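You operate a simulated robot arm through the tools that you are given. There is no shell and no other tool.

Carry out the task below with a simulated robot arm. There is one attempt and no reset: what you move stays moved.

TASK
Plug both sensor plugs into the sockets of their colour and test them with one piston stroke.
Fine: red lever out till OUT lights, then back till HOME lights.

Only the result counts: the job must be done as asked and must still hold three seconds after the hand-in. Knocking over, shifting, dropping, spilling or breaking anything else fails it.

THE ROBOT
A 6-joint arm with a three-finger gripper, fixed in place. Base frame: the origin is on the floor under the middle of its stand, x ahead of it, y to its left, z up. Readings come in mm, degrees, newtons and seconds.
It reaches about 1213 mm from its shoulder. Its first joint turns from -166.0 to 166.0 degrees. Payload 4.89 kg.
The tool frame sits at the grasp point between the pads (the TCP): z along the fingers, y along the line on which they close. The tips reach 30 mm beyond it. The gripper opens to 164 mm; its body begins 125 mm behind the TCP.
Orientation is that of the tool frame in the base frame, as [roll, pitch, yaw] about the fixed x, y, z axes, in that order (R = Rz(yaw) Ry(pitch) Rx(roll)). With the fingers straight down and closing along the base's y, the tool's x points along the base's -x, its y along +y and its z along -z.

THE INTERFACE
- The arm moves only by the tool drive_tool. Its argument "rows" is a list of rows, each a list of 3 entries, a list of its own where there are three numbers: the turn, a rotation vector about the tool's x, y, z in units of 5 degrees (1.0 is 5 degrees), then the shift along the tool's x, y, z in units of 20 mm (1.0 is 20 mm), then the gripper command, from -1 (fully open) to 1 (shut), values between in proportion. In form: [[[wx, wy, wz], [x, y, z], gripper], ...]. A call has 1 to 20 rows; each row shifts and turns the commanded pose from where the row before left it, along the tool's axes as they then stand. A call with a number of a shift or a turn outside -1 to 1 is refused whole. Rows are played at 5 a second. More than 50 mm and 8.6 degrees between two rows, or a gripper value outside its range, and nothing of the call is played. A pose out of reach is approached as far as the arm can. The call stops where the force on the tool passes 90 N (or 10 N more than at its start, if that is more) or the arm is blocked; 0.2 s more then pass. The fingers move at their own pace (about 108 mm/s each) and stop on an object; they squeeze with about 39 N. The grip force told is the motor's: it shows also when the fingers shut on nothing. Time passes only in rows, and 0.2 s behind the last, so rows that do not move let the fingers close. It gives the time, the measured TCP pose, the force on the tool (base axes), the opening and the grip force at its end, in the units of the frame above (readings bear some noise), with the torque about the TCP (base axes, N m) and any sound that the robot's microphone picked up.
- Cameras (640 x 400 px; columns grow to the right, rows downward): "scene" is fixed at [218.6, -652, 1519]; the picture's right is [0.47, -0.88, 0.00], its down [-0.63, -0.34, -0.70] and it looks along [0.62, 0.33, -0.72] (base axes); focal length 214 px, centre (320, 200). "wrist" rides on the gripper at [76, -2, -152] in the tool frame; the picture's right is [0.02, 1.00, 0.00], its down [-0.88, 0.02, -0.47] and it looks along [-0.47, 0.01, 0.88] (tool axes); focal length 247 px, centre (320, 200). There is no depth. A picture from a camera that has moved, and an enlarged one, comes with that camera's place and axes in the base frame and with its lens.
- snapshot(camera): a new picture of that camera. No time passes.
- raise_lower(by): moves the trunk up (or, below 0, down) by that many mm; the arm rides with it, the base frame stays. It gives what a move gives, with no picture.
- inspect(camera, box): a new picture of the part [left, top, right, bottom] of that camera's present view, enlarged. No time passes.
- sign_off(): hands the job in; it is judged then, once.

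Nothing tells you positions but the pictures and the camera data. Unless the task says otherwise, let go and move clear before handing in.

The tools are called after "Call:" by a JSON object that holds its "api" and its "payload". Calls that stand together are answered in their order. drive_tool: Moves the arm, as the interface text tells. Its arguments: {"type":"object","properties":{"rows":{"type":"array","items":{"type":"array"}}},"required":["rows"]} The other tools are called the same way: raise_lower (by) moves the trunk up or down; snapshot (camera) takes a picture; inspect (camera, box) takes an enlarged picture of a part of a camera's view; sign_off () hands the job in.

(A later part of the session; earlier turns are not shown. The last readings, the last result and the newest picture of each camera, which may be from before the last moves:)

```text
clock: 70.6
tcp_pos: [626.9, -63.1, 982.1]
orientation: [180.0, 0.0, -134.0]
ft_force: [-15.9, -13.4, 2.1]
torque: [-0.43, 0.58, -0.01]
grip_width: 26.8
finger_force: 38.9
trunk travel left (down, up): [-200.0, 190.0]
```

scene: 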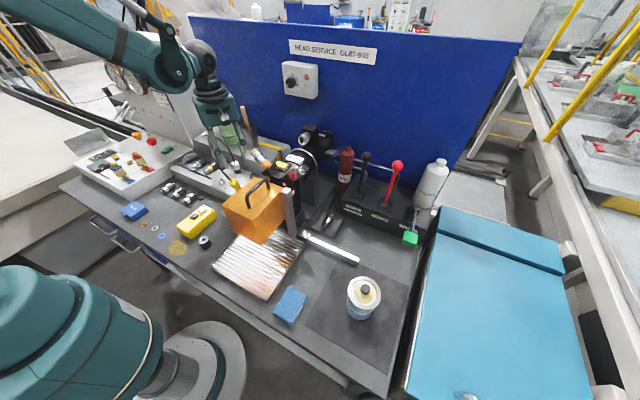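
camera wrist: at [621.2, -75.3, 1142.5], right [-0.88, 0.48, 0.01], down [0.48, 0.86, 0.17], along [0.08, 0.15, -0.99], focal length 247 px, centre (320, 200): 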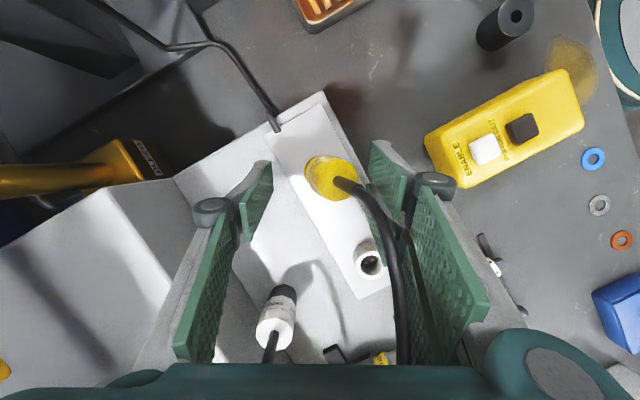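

Walls found at −0.4 and +1.55 mm along that axis, so the centre is +0.6. I return there and probe the other axis the same way.

Call:
{"api": "drive_tool", "payload": {"rows": [[[0, 0, 0], [0.125, 0, 0], 1], [[0, 0, 0], [0, 0, 0], 1]]}}

Call:
{"api": "drive_tool", "payload": {"rows": [[[0, 0, 0], [0, 0.06, 0], 1], [[0, 0, 0], [0, 0, 0], 1]]}}

Call:
{"api": "drive_tool", "payload": {"rows": [[[0, 0, 0], [0, -0.12, 0], 1], [[0, 0, 0], [0, 0, 0], 1]]}}

```text
clock: 71.2
tcp_pos: [627.3, -63.8, 980.6]
orientation: [-180.0, 0.0, -133.9]
ft_force: [0.4, 0.4, -0.3]
torque: [0.01, 0.01, -0.01]
grip_width: 26.8
finger_force: 39.3
trunk travel left (down, up): [-200.0, 190.0]
```

```text
clock: 71.8
tcp_pos: [625.4, -63.5, 980.4]
orientation: [-179.9, 0.0, -134.1]
ft_force: [-0.1, 0.3, -0.1]
torque: [-0.02, -0.02, -0.01]
grip_width: 26.9
finger_force: 38.5
trunk travel left (down, up): [-200.0, 190.0]
```

```text
clock: 72.4
tcp_pos: [626.3, -64.5, 981.4]
orientation: [180.0, -0.1, -133.8]
ft_force: [-5.0, 5.5, -1.3]
torque: [0.19, 0.18, -0.03]
grip_width: 26.7
finger_force: 39.1
trunk travel left (down, up): [-200.0, 190.0]
```

Call:
{"api": "drive_tool", "payload": {"rows": [[[0, 0, 0], [0, 0.076, 0], 1], [[0, 0, 0], [0, 0, 0.08], 1], [[0, 0, 0], [0, 0, 0.08], 1], [[0, 0, 0], [0, 0, 0], 1]]}}

Call:
{"api": "inspect", "payload": {"camera": "scene", "box": [228, 174, 258, 192]}}

Call:
{"api": "inspect", "payload": {"camera": "wrist", "box": [300, 140, 340, 170]}}

```text
clock: 73.4
tcp_pos: [627.0, -63.8, 977.9]
orientation: [180.0, 0.1, -133.9]
ft_force: [-1.3, 0.5, 3.4]
torque: [0.0, 0.0, 0.04]
grip_width: 26.5
finger_force: 38.9
trunk travel left (down, up): [-200.0, 190.0]
```

```text
16.00 times, centred on (243, 183) of scene
camera zoom: at [218.6, -652.0, 1519.0], right [0.47, -0.88, 0.0], down [-0.63, -0.34, -0.7], along [0.62, 0.33, -0.72], focal length 3432 px, centre (1552, 472)
```

zoom: 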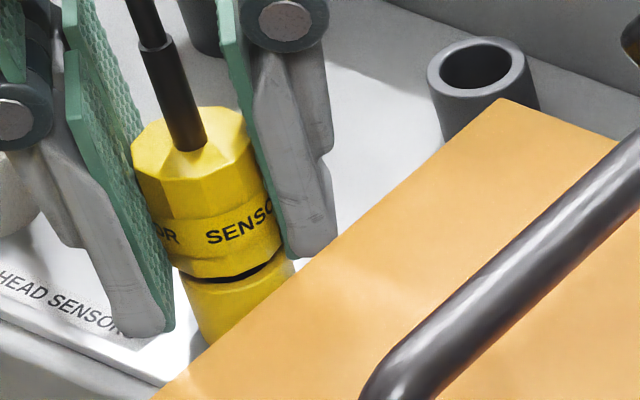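

```text
13.33 times, centred on (320, 155) of wrist
camera zoom: at [575.4, -118.9, 1130.2], right [-0.73, 0.68, 0.0], down [0.6, 0.65, 0.47], along [0.32, 0.35, -0.88], focal length 3293 px, centre (320, 800)
```

zoom: 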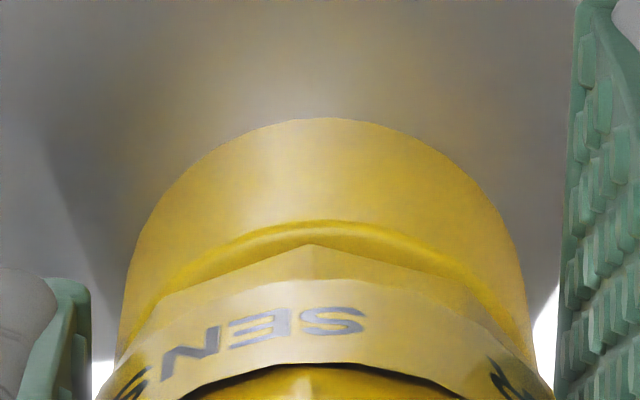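

Sliding in with almost no force. Continue down in small steps.

Call:
{"api": "drive_tool", "payload": {"rows": [[[0, 0, 0], [0, 0, 0.06], 1], [[0, 0, 0], [0, 0, 0], 1]]}}

Call:
{"api": "drive_tool", "payload": {"rows": [[[0, 0, 0], [0, 0, 0.06], 1], [[0, 0, 0], [0, 0, 0], 1]]}}

Call:
{"api": "inspect", "payload": {"camera": "scene", "box": [228, 174, 258, 192]}}

Call:
{"api": "inspect", "payload": {"camera": "wrist", "box": [300, 140, 340, 170]}}

```text
clock: 74.0
tcp_pos: [626.9, -64.0, 976.5]
orientation: [179.9, 0.0, -134.0]
ft_force: [-0.1, 0.4, 3.9]
torque: [0.0, 0.0, 0.01]
grip_width: 26.8
finger_force: 38.9
trunk travel left (down, up): [-200.0, 190.0]
```

```text
clock: 74.6
tcp_pos: [627.4, -64.1, 976.6]
orientation: [180.0, 0.0, -134.1]
ft_force: [-0.2, 0.1, 4.1]
torque: [-0.02, 0.0, -0.05]
grip_width: 26.7
finger_force: 38.9
trunk travel left (down, up): [-200.0, 190.0]
```

```text
16.00 times, centred on (243, 183) of scene
camera zoom: at [218.6, -652.0, 1519.0], right [0.47, -0.88, 0.0], down [-0.63, -0.34, -0.7], along [0.62, 0.33, -0.72], focal length 3432 px, centre (1552, 472)
```

zoom: 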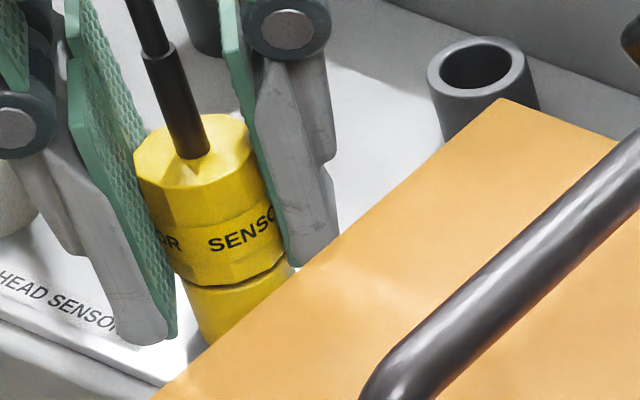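

```text
13.33 times, centred on (320, 155) of wrist
camera zoom: at [575.1, -119.3, 1128.2], right [-0.73, 0.68, 0.0], down [0.6, 0.65, 0.47], along [0.32, 0.35, -0.88], focal length 3293 px, centre (320, 800)
```

zoom: 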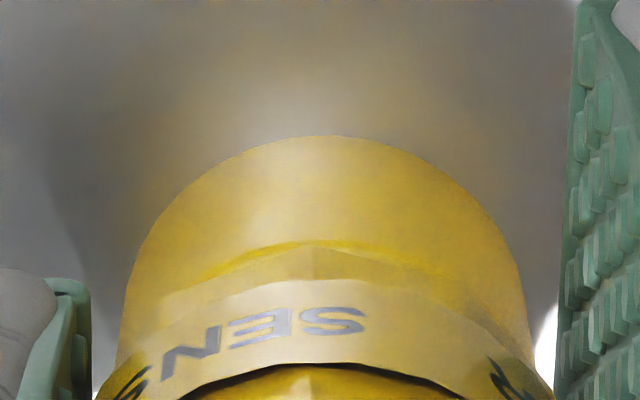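

A steady 4 N and the seam is nearly closed — this is a proper insertion. I continue to the stop.

Call:
{"api": "drive_tool", "payload": {"rows": [[[0, 0, 0], [0, 0, 0.05], 1], [[0, 0, 0], [0, 0, 0], 1]]}}

Call:
{"api": "drive_tool", "payload": {"rows": [[[0, 0, 0], [0, 0, 0.05], 1], [[0, 0, 0], [0, 0, 0], 1]]}}

Call:
{"api": "drive_tool", "payload": {"rows": [[[0, 0, 0], [0, 0, 0.05], 1], [[0, 0, 0], [0, 0, 0], 1]]}}

Call:
{"api": "inspect", "payload": {"camera": "scene", "box": [228, 174, 258, 192]}}

Call:
{"api": "inspect", "payload": {"camera": "wrist", "box": [300, 140, 340, 170]}}

```text
clock: 75.2
tcp_pos: [626.1, -64.3, 973.7]
orientation: [-180.0, 0.1, -133.8]
ft_force: [-10.7, 1.2, -4.5]
torque: [0.07, 0.24, 0.01]
grip_width: 26.7
finger_force: 39.2
trunk travel left (down, up): [-200.0, 190.0]
```

```text
clock: 75.8
tcp_pos: [626.6, -64.7, 974.2]
orientation: [180.0, -0.1, -134.0]
ft_force: [-14.0, -4.7, 16.8]
torque: [-0.15, 0.42, 0.04]
grip_width: 26.8
finger_force: 39.4
trunk travel left (down, up): [-200.0, 190.0]
```

```text
clock: 76.4
tcp_pos: [626.8, -63.7, 973.8]
orientation: [-179.9, 0.1, -134.0]
ft_force: [0.4, -5.7, 51.1]
torque: [-0.29, 0.1, 0.06]
grip_width: 26.7
finger_force: 38.7
trunk travel left (down, up): [-200.0, 190.0]
```

```text
16.00 times, centred on (243, 183) of scene
camera zoom: at [218.6, -652.0, 1519.0], right [0.47, -0.88, 0.0], down [-0.63, -0.34, -0.7], along [0.62, 0.33, -0.72], focal length 3432 px, centre (1552, 472)
```

zoom: 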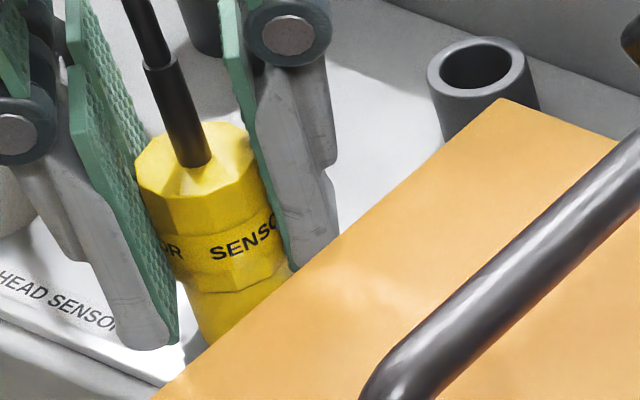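

```text
13.33 times, centred on (320, 155) of wrist
camera zoom: at [574.4, -119.5, 1126.7], right [-0.73, 0.68, 0.0], down [0.6, 0.65, 0.47], along [0.32, 0.35, -0.88], focal length 3293 px, centre (320, 800)
```

zoom: 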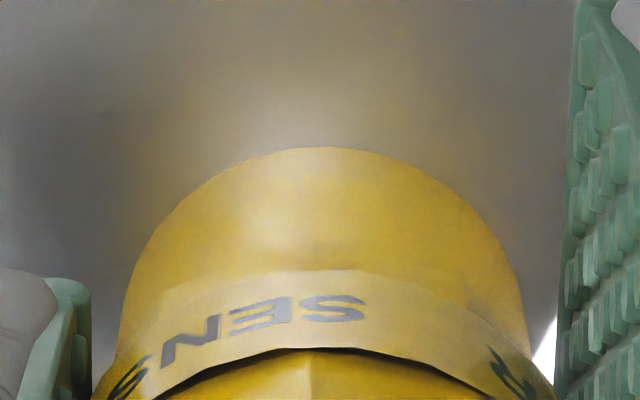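

There was a small snap-like pull (−4.5 N), then a hard stop with the body flush on the rim. I relax the push and check that the plug stays put.

Call:
{"api": "drive_tool", "payload": {"rows": [[[0, 0, 0], [0, 0, -0.05], 1], [[0, 0, 0], [0, 0, -0.02], 1], [[0, 0, 0], [0, 0, 0], 1]]}}

Call:
{"api": "inspect", "payload": {"camera": "scene", "box": [228, 174, 258, 192]}}

```text
clock: 77.2
tcp_pos: [626.0, -64.3, 974.9]
orientation: [180.0, 0.0, -134.0]
ft_force: [2.9, -9.4, 12.3]
torque: [-0.29, -0.06, 0.08]
grip_width: 26.8
finger_force: 38.6
trunk travel left (down, up): [-200.0, 190.0]
```

```text
16.00 times, centred on (243, 183) of scene
camera zoom: at [218.6, -652.0, 1519.0], right [0.47, -0.88, 0.0], down [-0.63, -0.34, -0.7], along [0.62, 0.33, -0.72], focal length 3432 px, centre (1552, 472)
```

zoom: 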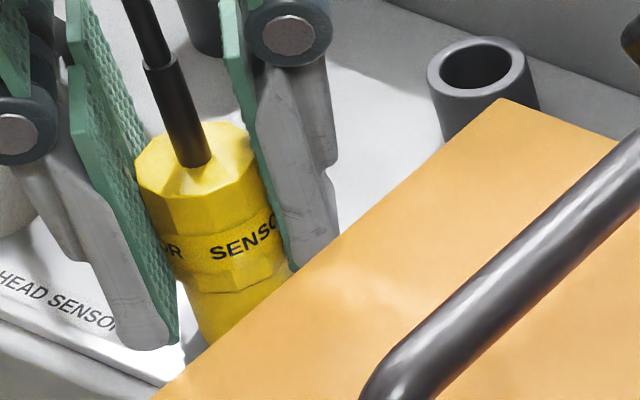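

I test retention by pulling up slightly.

Call:
{"api": "drive_tool", "payload": {"rows": [[[0, 0, 0], [0, 0.01, -0.05], 1], [[0, 0, 0], [0, 0, 0], 1]]}}

Call:
{"api": "inspect", "payload": {"camera": "scene", "box": [228, 174, 258, 192]}}

```text
clock: 77.8
tcp_pos: [625.6, -63.6, 976.0]
orientation: [-180.0, 0.0, -133.9]
ft_force: [2.6, -3.1, 2.6]
torque: [-0.12, -0.14, -0.03]
grip_width: 27.0
finger_force: 38.9
trunk travel left (down, up): [-200.0, 190.0]
```

```text
16.00 times, centred on (243, 183) of scene
camera zoom: at [218.6, -652.0, 1519.0], right [0.47, -0.88, 0.0], down [-0.63, -0.34, -0.7], along [0.62, 0.33, -0.72], focal length 3432 px, centre (1552, 472)
```

zoom: 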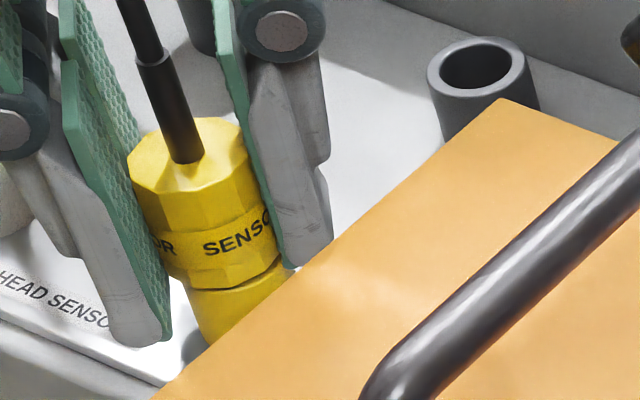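

The plug came up freely, so it isn't latched; there is a small constant outward push that turned into a pull-in near the bottom. I'll map the force in fine steps to find the latching depth.

Call:
{"api": "drive_tool", "payload": {"rows": [[[0, 0, 0], [0, 0, 0.02], 1], [[0, 0, 0], [0, 0, 0], 1]]}}

Call:
{"api": "drive_tool", "payload": {"rows": [[[0, 0, 0], [0, 0, 0.02], 1], [[0, 0, 0], [0, 0, 0], 1]]}}

Call:
{"api": "drive_tool", "payload": {"rows": [[[0, 0, 0], [0, 0, 0.02], 1], [[0, 0, 0], [0, 0, 0], 1]]}}

Call:
{"api": "drive_tool", "payload": {"rows": [[[0, 0, 0], [0, 0, 0.02], 1], [[0, 0, 0], [0, 0, 0], 1]]}}

Call:
{"api": "drive_tool", "payload": {"rows": [[[0, 0, 0], [0, 0, 0.02], 1], [[0, 0, 0], [0, 0, 0], 1]]}}

Call:
{"api": "inspect", "payload": {"camera": "scene", "box": [228, 174, 258, 192]}}

```text
clock: 78.4
tcp_pos: [625.1, -62.5, 972.9]
orientation: [180.0, 0.0, -134.0]
ft_force: [3.6, -7.4, 4.6]
torque: [-0.22, -0.11, 0.03]
grip_width: 26.8
finger_force: 39.1
trunk travel left (down, up): [-200.0, 190.0]
```

```text
clock: 79.0
tcp_pos: [625.4, -63.2, 973.7]
orientation: [-179.9, 0.0, -134.1]
ft_force: [-0.6, -7.7, 9.1]
torque: [-0.26, -0.02, 0.0]
grip_width: 26.7
finger_force: 38.9
trunk travel left (down, up): [-200.0, 190.0]
```

```text
clock: 79.6
tcp_pos: [626.9, -62.9, 974.8]
orientation: [-180.0, 0.0, -133.9]
ft_force: [-2.9, -4.5, 17.1]
torque: [-0.22, -0.09, -0.02]
grip_width: 26.9
finger_force: 39.0
trunk travel left (down, up): [-200.0, 190.0]
```

```text
clock: 80.2
tcp_pos: [626.6, -63.8, 973.4]
orientation: [-180.0, 0.1, -133.9]
ft_force: [-3.9, 2.7, 22.0]
torque: [-0.01, 0.21, 0.04]
grip_width: 26.7
finger_force: 38.5
trunk travel left (down, up): [-200.0, 190.0]
```

```text
clock: 80.8
tcp_pos: [626.3, -64.2, 973.7]
orientation: [-179.9, 0.1, -133.9]
ft_force: [4.5, 6.2, 31.4]
torque: [0.07, -0.04, 0.04]
grip_width: 26.7
finger_force: 38.7
trunk travel left (down, up): [-200.0, 190.0]
```

```text
16.00 times, centred on (243, 183) of scene
camera zoom: at [218.6, -652.0, 1519.0], right [0.47, -0.88, 0.0], down [-0.63, -0.34, -0.7], along [0.62, 0.33, -0.72], focal length 3432 px, centre (1552, 472)
```

zoom: 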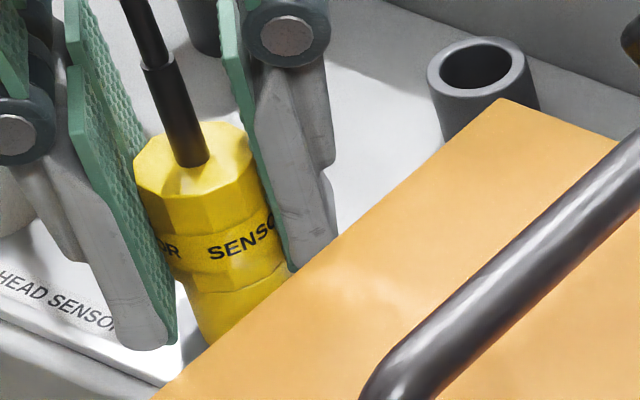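

Fully down again at 31 N. Maybe the console lamps show whether the plug is connected; I'll look at them.

Call:
{"api": "inspect", "payload": {"camera": "scene", "box": [130, 90, 200, 130]}}

Call:
{"api": "snapshot", "payload": {"camera": "scene"}}

```text
9.14 times, centred on (165, 110) of scene
camera zoom: at [218.6, -652.0, 1519.0], right [0.47, -0.88, 0.0], down [-0.63, -0.34, -0.7], along [0.62, 0.33, -0.72], focal length 1961 px, centre (1737, 1023)
```

zoom: 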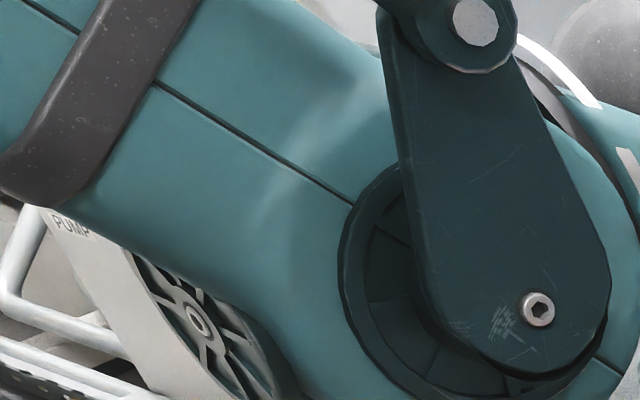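

```text
taken
```

scene: 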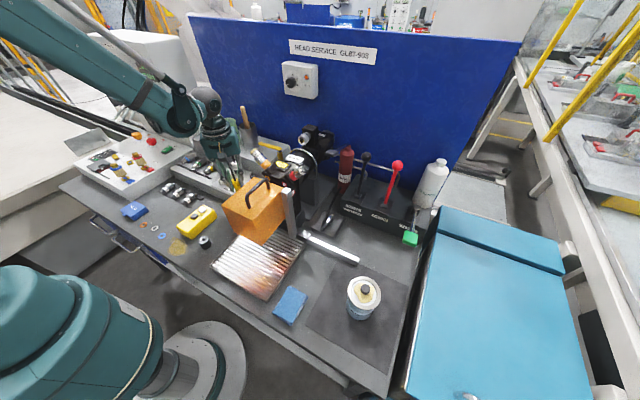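

The tipping may come from the fingers' uneven sudden release (it always kicked toward the B/C side). I'll relax the press a little and then release very gently by ramping the gripper command while watching the grip force.

Call:
{"api": "drive_tool", "payload": {"rows": [[[0, 0, 0], [0, 0, -0.03], 1], [[0, 0, 0], [0, 0, 0], 0.8], [[0, 0, 0], [0, 0, 0], 0.72]]}}

Call:
{"api": "drive_tool", "payload": {"rows": [[[0, 0, 0], [0, 0, 0], 0.71], [[0, 0, 0], [0, 0, 0], 0.7]]}}

Call:
{"api": "drive_tool", "payload": {"rows": [[[0, 0, 0], [0, 0, 0], 0.69], [[0, 0, 0], [0, 0, 0], 0.685]]}}

```text
clock: 81.6
tcp_pos: [625.2, -62.3, 972.0]
orientation: [179.8, 0.0, -134.0]
ft_force: [0.6, -0.5, 4.1]
torque: [0.0, 0.04, -0.02]
grip_width: 26.8
finger_force: 39.2
trunk travel left (down, up): [-200.0, 190.0]
```

```text
clock: 82.2
tcp_pos: [626.7, -64.7, 974.3]
orientation: [-179.9, 0.1, -133.9]
ft_force: [0.2, -0.1, 3.3]
torque: [-0.03, -0.02, 0.01]
grip_width: 26.9
finger_force: 39.0
trunk travel left (down, up): [-200.0, 190.0]
```

```text
clock: 82.8
tcp_pos: [626.6, -63.5, 972.7]
orientation: [-180.0, -0.1, -134.0]
ft_force: [-0.3, -0.2, 4.3]
torque: [-0.03, -0.01, 0.0]
grip_width: 27.0
finger_force: 39.0
trunk travel left (down, up): [-200.0, 190.0]
```

Grip force stays at 39 N until the command passes the plug width. Before releasing, I test whether the constant 4 N is a spring or friction by moving up in small steps.

Call:
{"api": "drive_tool", "payload": {"rows": [[[0, 0, 0], [0, 0, -0.03], 1], [[0, 0, 0], [0, 0, 0], 1]]}}

Call:
{"api": "drive_tool", "payload": {"rows": [[[0, 0, 0], [0, 0, -0.03], 1], [[0, 0, 0], [0, 0, 0], 1]]}}

Call:
{"api": "drive_tool", "payload": {"rows": [[[0, 0, 0], [0, 0, -0.03], 1], [[0, 0, 0], [0, 0, 0], 1]]}}

Call:
{"api": "inspect", "payload": {"camera": "scene", "box": [228, 174, 258, 192]}}

```text
clock: 83.4
tcp_pos: [626.2, -64.0, 975.2]
orientation: [180.0, 0.0, -133.9]
ft_force: [0.2, -0.8, 3.3]
torque: [0.02, -0.03, 0.03]
grip_width: 26.7
finger_force: 38.7
trunk travel left (down, up): [-200.0, 190.0]
```

```text
clock: 84.0
tcp_pos: [626.3, -63.5, 975.8]
orientation: [180.0, -0.1, -134.0]
ft_force: [-0.3, 0.2, 3.3]
torque: [-0.06, -0.01, 0.03]
grip_width: 26.9
finger_force: 39.0
trunk travel left (down, up): [-200.0, 190.0]
```

```text
clock: 84.6
tcp_pos: [625.2, -62.9, 976.1]
orientation: [-179.9, 0.0, -134.0]
ft_force: [0.3, -0.2, 2.6]
torque: [0.02, 0.03, 0.01]
grip_width: 26.9
finger_force: 39.3
trunk travel left (down, up): [-200.0, 190.0]
```

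```text
16.00 times, centred on (243, 183) of scene
camera zoom: at [218.6, -652.0, 1519.0], right [0.47, -0.88, 0.0], down [-0.63, -0.34, -0.7], along [0.62, 0.33, -0.72], focal length 3432 px, centre (1552, 472)
```

zoom: 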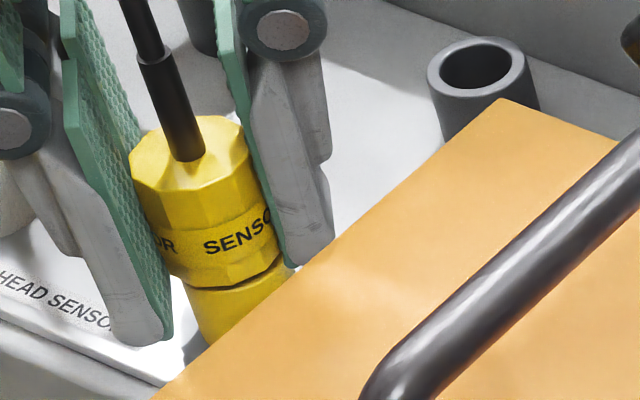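

The outward push of ~3–4 N stays when moving up — a spring, with a pull-in only at the very bottom. I'll go down in fine steps and stop exactly when it snaps in.

Call:
{"api": "drive_tool", "payload": {"rows": [[[0, 0, 0], [0, 0, 0.06], 1], [[0, 0, 0], [0, 0, 0], 1]]}}

Call:
{"api": "drive_tool", "payload": {"rows": [[[0, 0, 0], [0, 0, 0.03], 1], [[0, 0, 0], [0, 0, 0], 1]]}}

Call:
{"api": "drive_tool", "payload": {"rows": [[[0, 0, 0], [0, 0, 0.02], 1], [[0, 0, 0], [0, 0, 0], 1]]}}

Call:
{"api": "drive_tool", "payload": {"rows": [[[0, 0, 0], [0, 0, 0.02], 1], [[0, 0, 0], [0, 0, 0], 1]]}}

Call:
{"api": "inspect", "payload": {"camera": "scene", "box": [228, 174, 258, 192]}}

```text
clock: 85.2
tcp_pos: [625.5, -64.6, 973.8]
orientation: [-180.0, 0.0, -133.9]
ft_force: [-0.5, 0.3, 3.6]
torque: [0.01, 0.01, 0.02]
grip_width: 26.8
finger_force: 39.4
trunk travel left (down, up): [-200.0, 190.0]
```

```text
clock: 85.8
tcp_pos: [626.4, -64.0, 973.2]
orientation: [180.0, 0.0, -134.0]
ft_force: [-0.3, 0.4, 2.4]
torque: [-0.02, -0.02, -0.03]
grip_width: 26.6
finger_force: 38.9
trunk travel left (down, up): [-200.0, 190.0]
```

```text
clock: 86.4
tcp_pos: [626.0, -64.0, 973.8]
orientation: [-180.0, 0.1, -133.9]
ft_force: [-0.6, -0.7, 3.3]
torque: [-0.02, 0.02, 0.0]
grip_width: 26.9
finger_force: 39.1
trunk travel left (down, up): [-200.0, 190.0]
```

```text
clock: 87.0
tcp_pos: [626.1, -62.7, 973.6]
orientation: [180.0, 0.1, -134.0]
ft_force: [0.7, 3.1, 16.7]
torque: [-0.01, -0.04, 0.04]
grip_width: 26.9
finger_force: 38.6
trunk travel left (down, up): [-200.0, 190.0]
```

```text
16.00 times, centred on (243, 183) of scene
camera zoom: at [218.6, -652.0, 1519.0], right [0.47, -0.88, 0.0], down [-0.63, -0.34, -0.7], along [0.62, 0.33, -0.72], focal length 3432 px, centre (1552, 472)
```

zoom: 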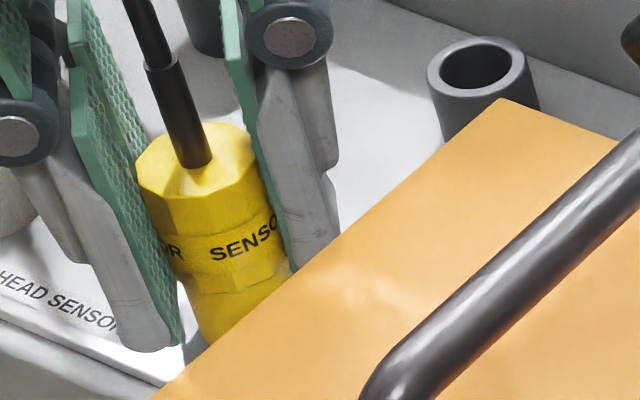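

No snap this time, just the stop. I'll now release very gently (only ~0.7 mm per side, keeping the plug caged) and see whether it stays down.

Call:
{"api": "drive_tool", "payload": {"rows": [[[0, 0, 0], [0, 0, 0], 0.7], [[0, 0, 0], [0, 0, 0], 0.68], [[0, 0, 0], [0, 0, 0], 0.675]]}}

Call:
{"api": "drive_tool", "payload": {"rows": [[[0, 0, 0], [0, 0, 0], 0.67]]}}

Call:
{"api": "drive_tool", "payload": {"rows": [[[0, 0, 0], [0, 0, 0], 0.665]]}}

Call:
{"api": "drive_tool", "payload": {"rows": [[[0, 0, 0], [0, 0, 0], 0.66]]}}

Call:
{"api": "inspect", "payload": {"camera": "scene", "box": [228, 174, 258, 192]}}

Call:
{"api": "inspect", "payload": {"camera": "wrist", "box": [290, 140, 350, 220]}}

```text
clock: 87.8
tcp_pos: [626.5, -64.6, 972.9]
orientation: [-180.0, 0.0, -133.8]
ft_force: [-2.0, 0.9, -1.1]
torque: [0.01, 0.03, -0.01]
grip_width: 27.5
finger_force: 0.8
trunk travel left (down, up): [-200.0, 190.0]
```

```text
clock: 88.2
tcp_pos: [625.6, -64.7, 972.4]
orientation: [180.0, 0.0, -134.0]
ft_force: [-0.4, 1.0, -0.6]
torque: [-0.02, 0.0, -0.01]
grip_width: 28.1
finger_force: 1.0
trunk travel left (down, up): [-200.0, 190.0]
```

```text
clock: 88.6
tcp_pos: [626.3, -64.1, 972.4]
orientation: [-180.0, 0.0, -134.0]
ft_force: [0.0, -0.5, 0.0]
torque: [0.01, 0.02, -0.02]
grip_width: 27.7
finger_force: 0.6
trunk travel left (down, up): [-200.0, 190.0]
```

```text
clock: 89.0
tcp_pos: [626.1, -64.1, 972.0]
orientation: [-179.9, -0.1, -134.0]
ft_force: [-0.3, 1.4, -1.3]
torque: [0.04, -0.02, 0.01]
grip_width: 27.9
finger_force: 0.1
trunk travel left (down, up): [-200.0, 190.0]
```

```text
16.00 times, centred on (243, 183) of scene
camera zoom: at [218.6, -652.0, 1519.0], right [0.47, -0.88, 0.0], down [-0.63, -0.34, -0.7], along [0.62, 0.33, -0.72], focal length 3432 px, centre (1552, 472)
```

zoom: 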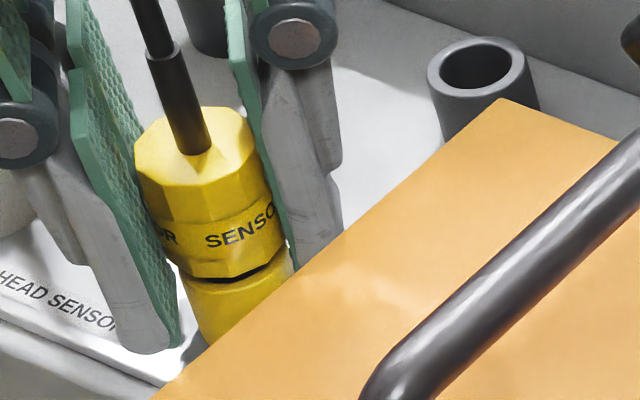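

```text
5.00 times, centred on (320, 180) of wrist
camera zoom: at [575.1, -119.6, 1125.5], right [-0.73, 0.68, 0.0], down [0.6, 0.65, 0.47], along [0.32, 0.35, -0.88], focal length 1235 px, centre (320, 300)
```

zoom: 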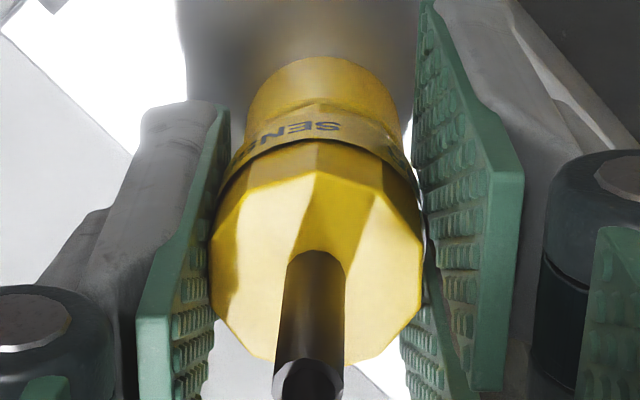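

On gentle release it stays upright but pops up about 4 mm by a spring, so it needs some locking (perhaps a keyed orientation or a twist). I'll regrip, lift it, and inspect the nose for a key.

Call:
{"api": "drive_tool", "payload": {"rows": [[[0, 0, 0], [0, 0, 0], 0.68], [[0, 0, 0], [0, 0, 0], 0.72], [[0, 0, 0], [0, 0, 0], 1], [[0, 0, 0], [0, 0, 0], 1], [[0, 0, 0], [0, 0, -0.4], 1], [[0, 0, 0], [0, 0, -0.5], 1], [[0, 0, 0], [0, 0, -0.5], 1], [[0, 0, 0], [0, 0, 0], 1]]}}

Call:
{"api": "inspect", "payload": {"camera": "scene", "box": [226, 170, 256, 190]}}

Call:
{"api": "inspect", "payload": {"camera": "wrist", "box": [290, 130, 350, 180]}}

```text
clock: 90.8
tcp_pos: [627.9, -61.8, 1001.5]
orientation: [180.0, 0.0, -134.0]
ft_force: [0.4, -0.4, -0.7]
torque: [-0.03, -0.02, 0.04]
grip_width: 26.1
finger_force: 38.9
trunk travel left (down, up): [-200.0, 190.0]
```

```text
16.00 times, centred on (241, 180) of scene
camera zoom: at [218.6, -652.0, 1519.0], right [0.47, -0.88, 0.0], down [-0.63, -0.34, -0.7], along [0.62, 0.33, -0.72], focal length 3432 px, centre (1584, 520)
```

zoom: 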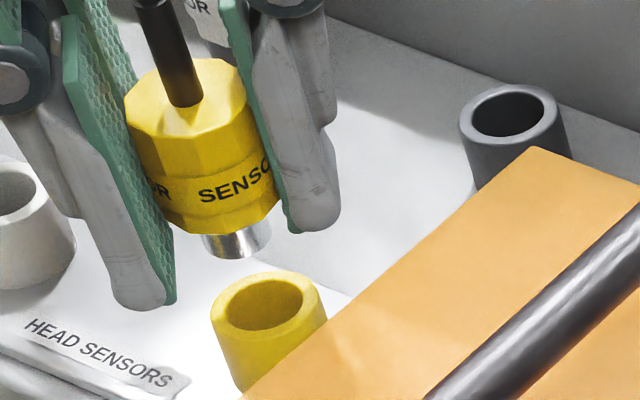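

```text
8.00 times, centred on (320, 155) of wrist
camera zoom: at [575.6, -117.8, 1153.8], right [-0.73, 0.68, 0.0], down [0.6, 0.65, 0.47], along [0.32, 0.35, -0.88], focal length 1976 px, centre (320, 560)
```

zoom: 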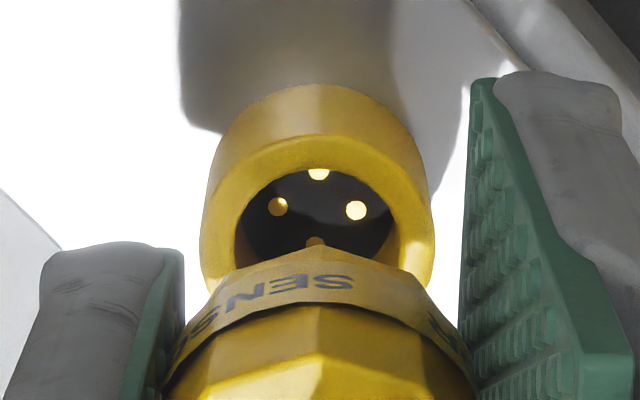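

The nose is plain and round, and the pins look unkeyed. I'll re-insert and, while pressing lightly, try slowly twisting the plug to look for a lock or a keyed angle.

Call:
{"api": "drive_tool", "payload": {"rows": [[[0, 0, 0], [0, 0, 0.4], 1], [[0, 0, 0], [0, 0, 0.4], 1], [[0, 0, 0], [0, 0, 0], 1]]}}

Call:
{"api": "inspect", "payload": {"camera": "scene", "box": [228, 174, 258, 192]}}

Call:
{"api": "inspect", "payload": {"camera": "wrist", "box": [300, 140, 340, 170]}}

Call:
{"api": "inspect", "payload": {"camera": "wrist", "box": [290, 180, 350, 240]}}

```text
clock: 91.6
tcp_pos: [626.3, -63.1, 986.2]
orientation: [-179.9, -0.1, -134.0]
ft_force: [0.3, 0.4, -0.5]
torque: [0.02, 0.0, -0.02]
grip_width: 26.3
finger_force: 38.8
trunk travel left (down, up): [-200.0, 190.0]
```

```text
16.00 times, centred on (243, 183) of scene
camera zoom: at [218.6, -652.0, 1519.0], right [0.47, -0.88, 0.0], down [-0.63, -0.34, -0.7], along [0.62, 0.33, -0.72], focal length 3432 px, centre (1552, 472)
```

zoom: 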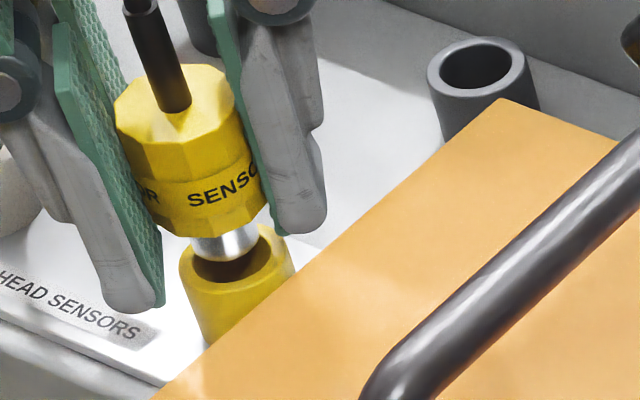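

```text
13.33 times, centred on (320, 155) of wrist
camera zoom: at [574.8, -119.3, 1138.8], right [-0.73, 0.68, 0.0], down [0.6, 0.65, 0.47], along [0.32, 0.35, -0.88], focal length 3293 px, centre (320, 800)
```

zoom: 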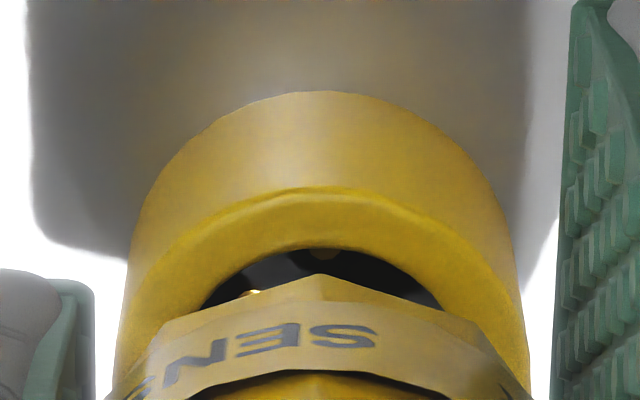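

```text
6.67 times, centred on (320, 210) of wrist
camera zoom: at [574.8, -119.3, 1138.8], right [-0.73, 0.68, 0.0], down [0.6, 0.65, 0.47], along [0.32, 0.35, -0.88], focal length 1646 px, centre (320, 133)
```

zoom: 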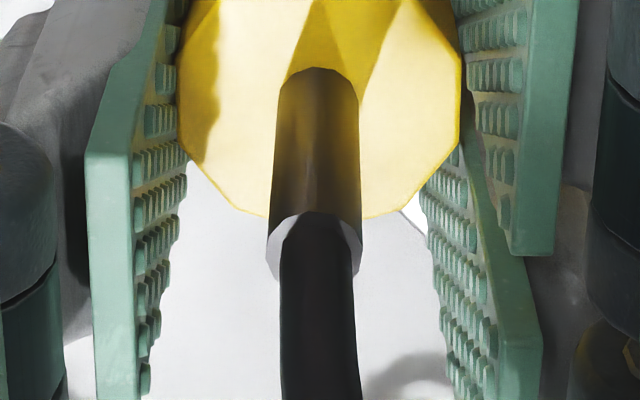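

Thinking back over the force readings: each time, near the bottom, a sudden sideways pull with negative Fz appeared — that was the latch engaging, and my extra pushing and pulling broke it again. So I must stop right at that event and release gently. First I remove the plug's 4° lean.

Call:
{"api": "drive_tool", "payload": {"rows": [[[0, 0.4, 0], [-0.072, 0, 0], 1], [[0, 0.4, 0], [-0.072, 0, 0], 1], [[0, 0, 0], [0, 0, 0], 1]]}}

Call:
{"api": "inspect", "payload": {"camera": "scene", "box": [228, 174, 258, 192]}}

Call:
{"api": "inspect", "payload": {"camera": "wrist", "box": [300, 140, 340, 170]}}

Call:
{"api": "inspect", "payload": {"camera": "wrist", "box": [290, 180, 350, 240]}}

```text
clock: 92.4
tcp_pos: [630.1, -61.6, 984.8]
orientation: [179.9, -4.0, -134.0]
ft_force: [-0.3, -1.2, -1.2]
torque: [0.01, 0.0, 0.0]
grip_width: 26.4
finger_force: 38.9
trunk travel left (down, up): [-200.0, 190.0]
```

```text
16.00 times, centred on (243, 183) of scene
camera zoom: at [218.6, -652.0, 1519.0], right [0.47, -0.88, 0.0], down [-0.63, -0.34, -0.7], along [0.62, 0.33, -0.72], focal length 3432 px, centre (1552, 472)
```

zoom: 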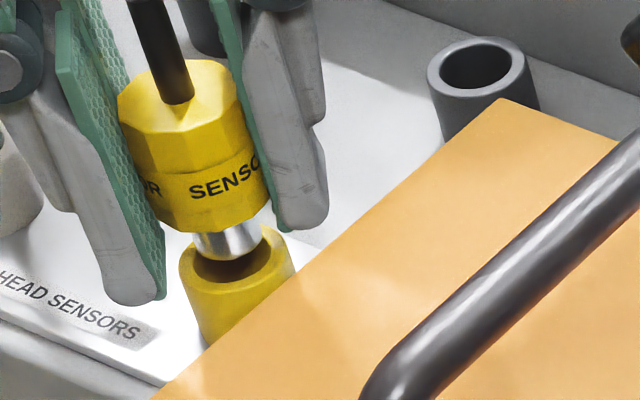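

```text
13.33 times, centred on (320, 155) of wrist
camera zoom: at [585.2, -109.4, 1142.5], right [-0.73, 0.68, 0.0], down [0.62, 0.67, 0.41], along [0.28, 0.3, -0.91], focal length 3293 px, centre (320, 800)
```

zoom: 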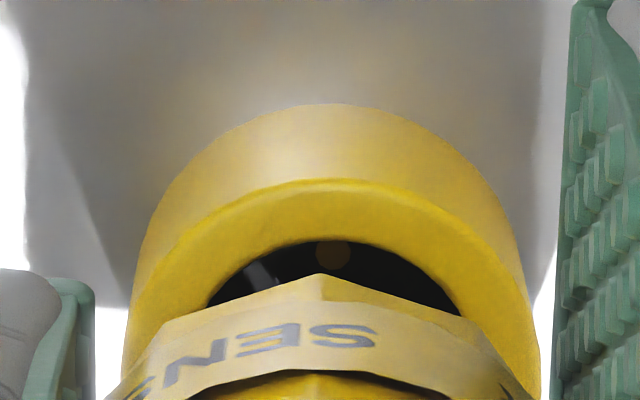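

```text
6.67 times, centred on (320, 210) of wrist
camera zoom: at [585.2, -109.4, 1142.5], right [-0.73, 0.68, 0.0], down [0.62, 0.67, 0.41], along [0.28, 0.3, -0.91], focal length 1646 px, centre (320, 133)
```

zoom: 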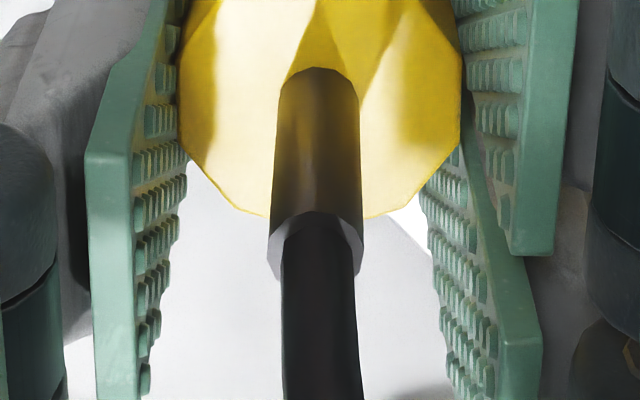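

The plug is upright again. By the same calibration as before it is about 2.7 mm too far along the view direction and 1.2 mm sideways; I correct that and lower until the nose is a few millimetres inside the hole.

Call:
{"api": "drive_tool", "payload": {"rows": [[[0, 0, 0], [0.065, 0.03, 0], 1], [[0, 0, 0], [0.065, 0.025, 0], 1], [[0, 0, 0], [0, 0, 0], 1]]}}

Call:
{"api": "inspect", "payload": {"camera": "scene", "box": [228, 174, 258, 192]}}

Call:
{"api": "inspect", "payload": {"camera": "wrist", "box": [300, 140, 340, 170]}}

```text
clock: 93.2
tcp_pos: [624.6, -61.7, 984.6]
orientation: [179.9, -4.0, -133.9]
ft_force: [0.1, 0.5, -1.2]
torque: [-0.01, -0.03, 0.02]
grip_width: 26.4
finger_force: 39.2
trunk travel left (down, up): [-200.0, 190.0]
```

```text
16.00 times, centred on (243, 183) of scene
camera zoom: at [218.6, -652.0, 1519.0], right [0.47, -0.88, 0.0], down [-0.63, -0.34, -0.7], along [0.62, 0.33, -0.72], focal length 3432 px, centre (1552, 472)
```

zoom: 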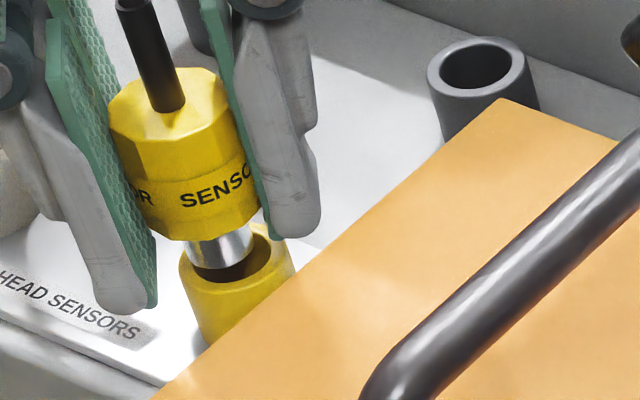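

```text
13.33 times, centred on (320, 155) of wrist
camera zoom: at [581.7, -110.0, 1142.8], right [-0.73, 0.68, 0.0], down [0.62, 0.67, 0.41], along [0.28, 0.3, -0.91], focal length 3293 px, centre (320, 800)
```

zoom: 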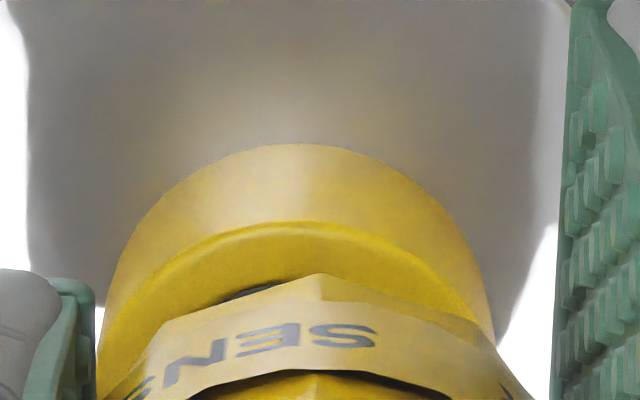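

Call:
{"api": "drive_tool", "payload": {"rows": [[[0, 0, 0], [0, -0.045, 0], 1], [[0, 0, 0], [0, 0, 0], 1]]}}

Call:
{"api": "inspect", "payload": {"camera": "wrist", "box": [300, 140, 340, 170]}}

Call:
{"api": "inspect", "payload": {"camera": "scene", "box": [228, 174, 258, 192]}}

```text
clock: 93.8
tcp_pos: [625.8, -63.2, 985.2]
orientation: [-179.9, -4.1, -133.9]
ft_force: [0.8, 1.0, -1.3]
torque: [-0.02, 0.0, 0.0]
grip_width: 26.3
finger_force: 39.2
trunk travel left (down, up): [-200.0, 190.0]
```

```text
13.33 times, centred on (320, 155) of wrist
camera zoom: at [582.3, -111.2, 1142.8], right [-0.73, 0.68, 0.0], down [0.62, 0.67, 0.41], along [0.28, 0.3, -0.91], focal length 3293 px, centre (320, 800)
```

zoom: 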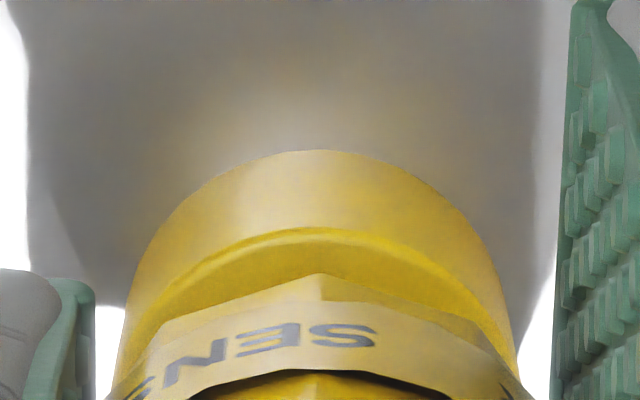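

```text
16.00 times, centred on (243, 183) of scene
camera zoom: at [218.6, -652.0, 1519.0], right [0.47, -0.88, 0.0], down [-0.63, -0.34, -0.7], along [0.62, 0.33, -0.72], focal length 3432 px, centre (1552, 472)
```

zoom: 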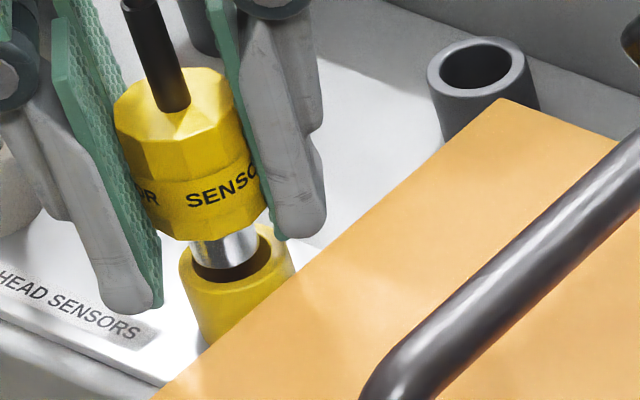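

Aligned in both views. I lower 9 mm (nose ~3–4 mm into the hole) and check the forces.

Call:
{"api": "drive_tool", "payload": {"rows": [[[0, 0, 0], [-0.0157, 0, 0.2245], 1], [[0, 0, 0], [-0.0157, 0, 0.2245], 1], [[0, 0, 0], [0, 0, 0], 1]]}}

Call:
{"api": "inspect", "payload": {"camera": "wrist", "box": [300, 140, 340, 170]}}

Call:
{"api": "inspect", "payload": {"camera": "scene", "box": [228, 174, 258, 192]}}

```text
clock: 94.6
tcp_pos: [625.6, -63.8, 976.3]
orientation: [180.0, -4.0, -133.9]
ft_force: [4.2, 3.6, 1.2]
torque: [0.1, -0.12, 0.06]
grip_width: 26.2
finger_force: 39.0
trunk travel left (down, up): [-200.0, 190.0]
```

```text
13.33 times, centred on (320, 155) of wrist
camera zoom: at [582.1, -111.4, 1133.3], right [-0.73, 0.68, 0.0], down [0.62, 0.67, 0.41], along [0.28, 0.3, -0.91], focal length 3293 px, centre (320, 800)
```

zoom: 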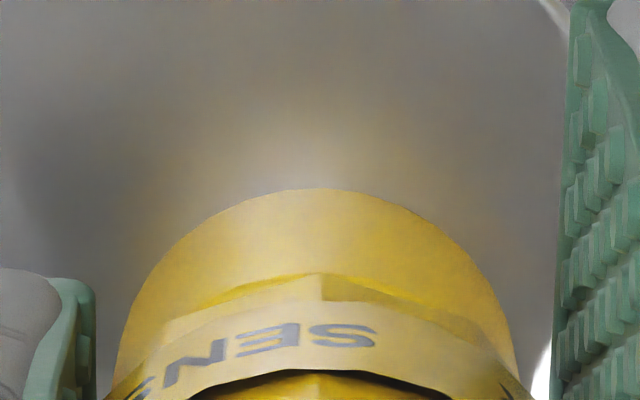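

```text
16.00 times, centred on (243, 183) of scene
camera zoom: at [218.6, -652.0, 1519.0], right [0.47, -0.88, 0.0], down [-0.63, -0.34, -0.7], along [0.62, 0.33, -0.72], focal length 3432 px, centre (1552, 472)
```

zoom: 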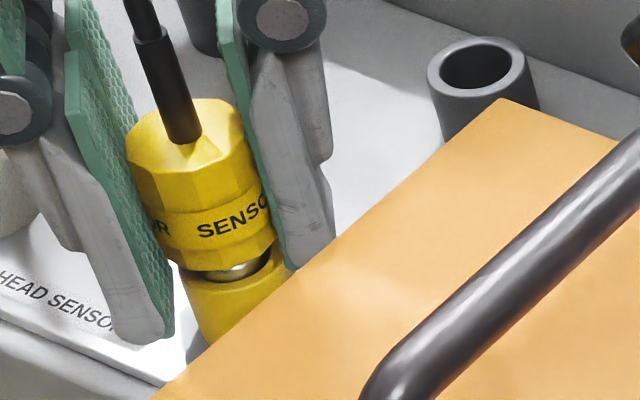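

Call:
{"api": "drive_tool", "payload": {"rows": [[[0, 0, 0], [-0.062, 0, 0], 1], [[0, 0, 0], [0, 0, 0], 1]]}}

Call:
{"api": "drive_tool", "payload": {"rows": [[[0, 0, 0], [-0.005, 0, 0.0998], 1], [[0, 0, 0], [0, 0, 0], 1]]}}

Call:
{"api": "drive_tool", "payload": {"rows": [[[0, 0, 0], [-0.005, 0, 0.0998], 1], [[0, 0, 0], [0, 0, 0], 1]]}}

Call:
{"api": "inspect", "payload": {"camera": "wrist", "box": [300, 140, 340, 170]}}

Call:
{"api": "inspect", "payload": {"camera": "scene", "box": [228, 174, 258, 192]}}

```text
clock: 95.2
tcp_pos: [625.9, -62.6, 974.5]
orientation: [179.9, -4.0, -134.0]
ft_force: [0.2, 0.1, -0.3]
torque: [0.01, -0.01, 0.07]
grip_width: 26.4
finger_force: 39.0
trunk travel left (down, up): [-200.0, 190.0]
```

```text
clock: 95.8
tcp_pos: [626.0, -63.3, 972.8]
orientation: [180.0, -4.1, -133.9]
ft_force: [0.9, 0.9, 0.9]
torque: [0.05, 0.0, 0.0]
grip_width: 26.2
finger_force: 38.2
trunk travel left (down, up): [-200.0, 190.0]
```

```text
clock: 96.4
tcp_pos: [625.3, -63.7, 972.7]
orientation: [-180.0, -3.9, -134.0]
ft_force: [8.5, 0.9, 43.8]
torque: [-0.03, -0.45, -0.05]
grip_width: 26.7
finger_force: 38.9
trunk travel left (down, up): [-200.0, 190.0]
```

```text
13.33 times, centred on (320, 155) of wrist
camera zoom: at [582.1, -111.5, 1130.3], right [-0.73, 0.68, 0.0], down [0.62, 0.67, 0.41], along [0.28, 0.3, -0.91], focal length 3293 px, centre (320, 800)
```

zoom: 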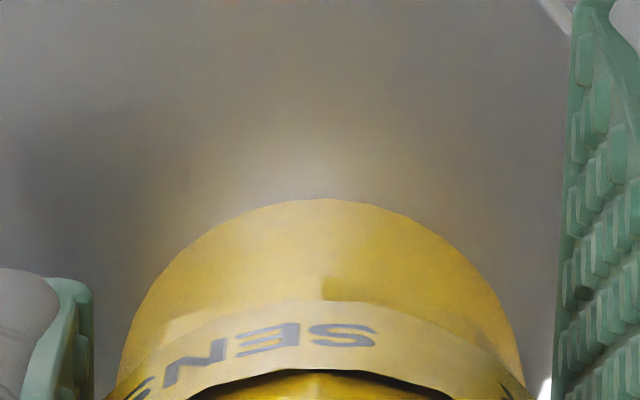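

```text
16.00 times, centred on (243, 183) of scene
camera zoom: at [218.6, -652.0, 1519.0], right [0.47, -0.88, 0.0], down [-0.63, -0.34, -0.7], along [0.62, 0.33, -0.72], focal length 3432 px, centre (1552, 472)
```

zoom: 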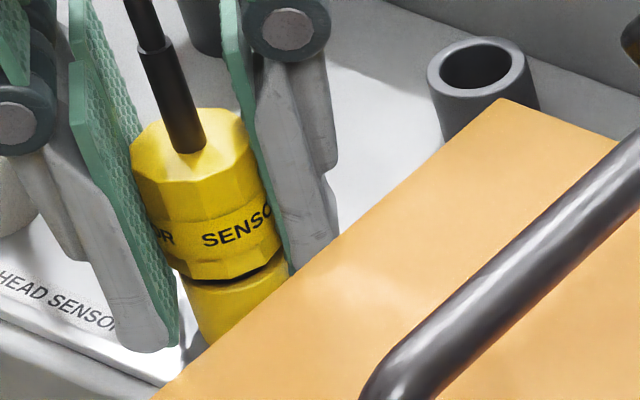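

The blockage at H ≈ 4.5 mm is the fingertips meeting the rim: the plug has ridden up in the grip. I'll open a hair, raise the gripper 7 mm, and regrip lower on the plug body so the tips stay above the rim.

Call:
{"api": "drive_tool", "payload": {"rows": [[[0, 0, 0], [0.005, 0, -0.08], 1], [[0, 0, 0], [0, 0, 0], 0.7], [[0, 0, 0], [0, 0, 0], 0.675], [[0, 0, 0], [0, 0, 0], 0.655], [[0, 0, 0], [0.008, 0, -0.12], 0.65], [[0, 0, 0], [0.008, 0, -0.12], 0.65], [[0, 0, 0], [0.008, 0, -0.11], 0.65], [[0, 0, 0], [0, 0, 0], 0.65]]}}

Call:
{"api": "inspect", "payload": {"camera": "wrist", "box": [290, 150, 350, 230]}}

Call:
{"api": "inspect", "payload": {"camera": "scene", "box": [228, 174, 258, 192]}}

```text
clock: 98.2
tcp_pos: [626.3, -63.1, 981.6]
orientation: [-180.0, -4.1, -134.0]
ft_force: [-1.0, 0.2, -0.1]
torque: [-0.01, 0.0, -0.01]
grip_width: 28.4
finger_force: 0.0
trunk travel left (down, up): [-200.0, 190.0]
```

```text
5.00 times, centred on (320, 190) of wrist
camera zoom: at [583.0, -110.4, 1138.6], right [-0.73, 0.68, 0.0], down [0.62, 0.67, 0.41], along [0.28, 0.3, -0.91], focal length 1235 px, centre (320, 250)
```

zoom: 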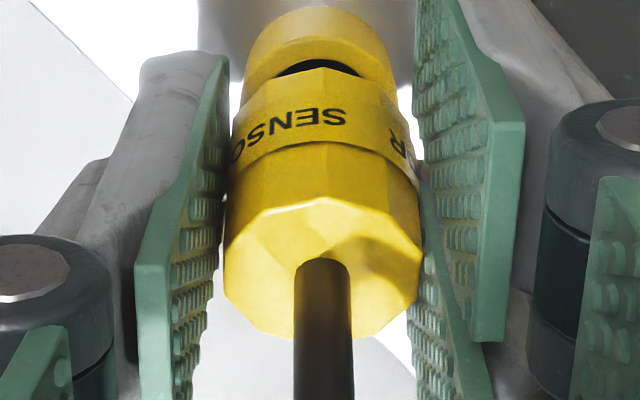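

```text
16.00 times, centred on (243, 183) of scene
camera zoom: at [218.6, -652.0, 1519.0], right [0.47, -0.88, 0.0], down [-0.63, -0.34, -0.7], along [0.62, 0.33, -0.72], focal length 3432 px, centre (1552, 472)
```

zoom: 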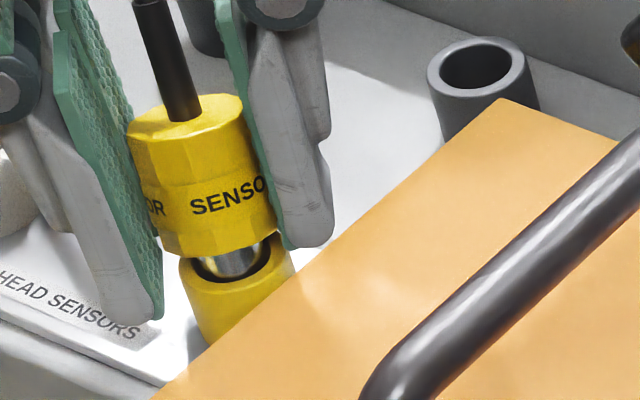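

Call:
{"api": "inspect", "payload": {"camera": "wrist", "box": [280, 190, 360, 250]}}

```text
6.67 times, centred on (320, 220) of wrist
camera zoom: at [583.0, -110.4, 1138.6], right [-0.73, 0.68, 0.0], down [0.62, 0.67, 0.41], along [0.28, 0.3, -0.91], focal length 1646 px, centre (320, 67)
```

zoom: 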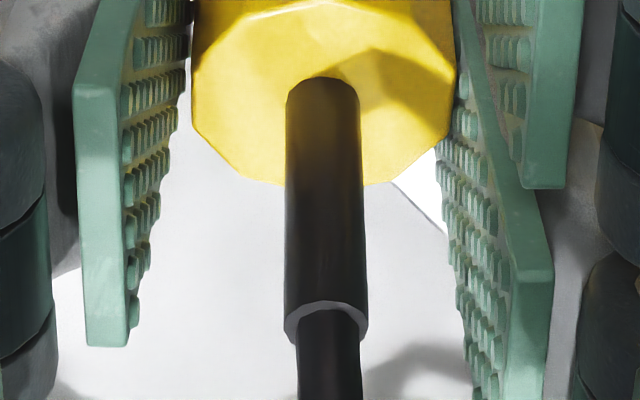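

The free plug leans 16.5° away. As before, I match the gripper's tilt to that lean, centre on the plug with the tips a bit higher on it, and then grip — that gives a straight grip.

Call:
{"api": "drive_tool", "payload": {"rows": [[[0, 0.83, 0], [-0.12, 0, -0.045], 0.65], [[0, 0.83, 0], [-0.12, 0, -0.045], 0.65], [[0, 0.83, 0], [-0.12, 0, -0.045], 0.65], [[0, 0, 0], [0, 0, 0], 0.65]]}}

Call:
{"api": "inspect", "payload": {"camera": "wrist", "box": [280, 150, 360, 230]}}

Call:
{"api": "inspect", "payload": {"camera": "scene", "box": [228, 174, 258, 192]}}

```text
clock: 99.2
tcp_pos: [631.4, -56.2, 981.8]
orientation: [-180.0, -16.6, -133.9]
ft_force: [0.3, -0.1, -0.8]
torque: [0.04, -0.04, 0.02]
grip_width: 28.6
finger_force: 0.2
trunk travel left (down, up): [-200.0, 190.0]
```

```text
5.00 times, centred on (320, 190) of wrist
camera zoom: at [612.7, -78.6, 1150.3], right [-0.73, 0.68, 0.01], down [0.67, 0.72, 0.2], along [0.13, 0.15, -0.98], focal length 1235 px, centre (320, 250)
```

zoom: 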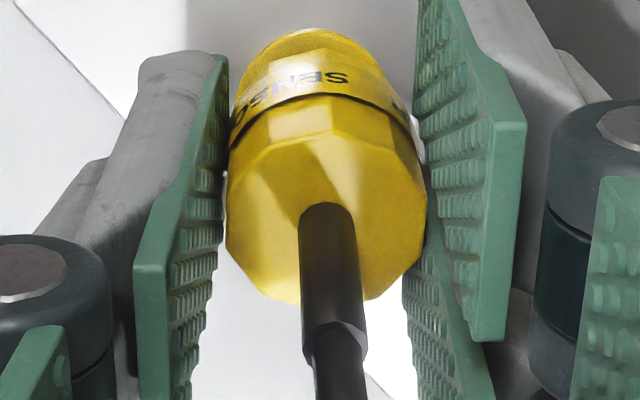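

```text
16.00 times, centred on (243, 183) of scene
camera zoom: at [218.6, -652.0, 1519.0], right [0.47, -0.88, 0.0], down [-0.63, -0.34, -0.7], along [0.62, 0.33, -0.72], focal length 3432 px, centre (1552, 472)
```

zoom: 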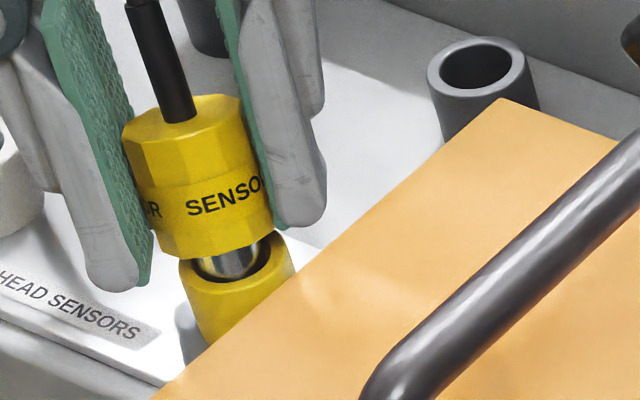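

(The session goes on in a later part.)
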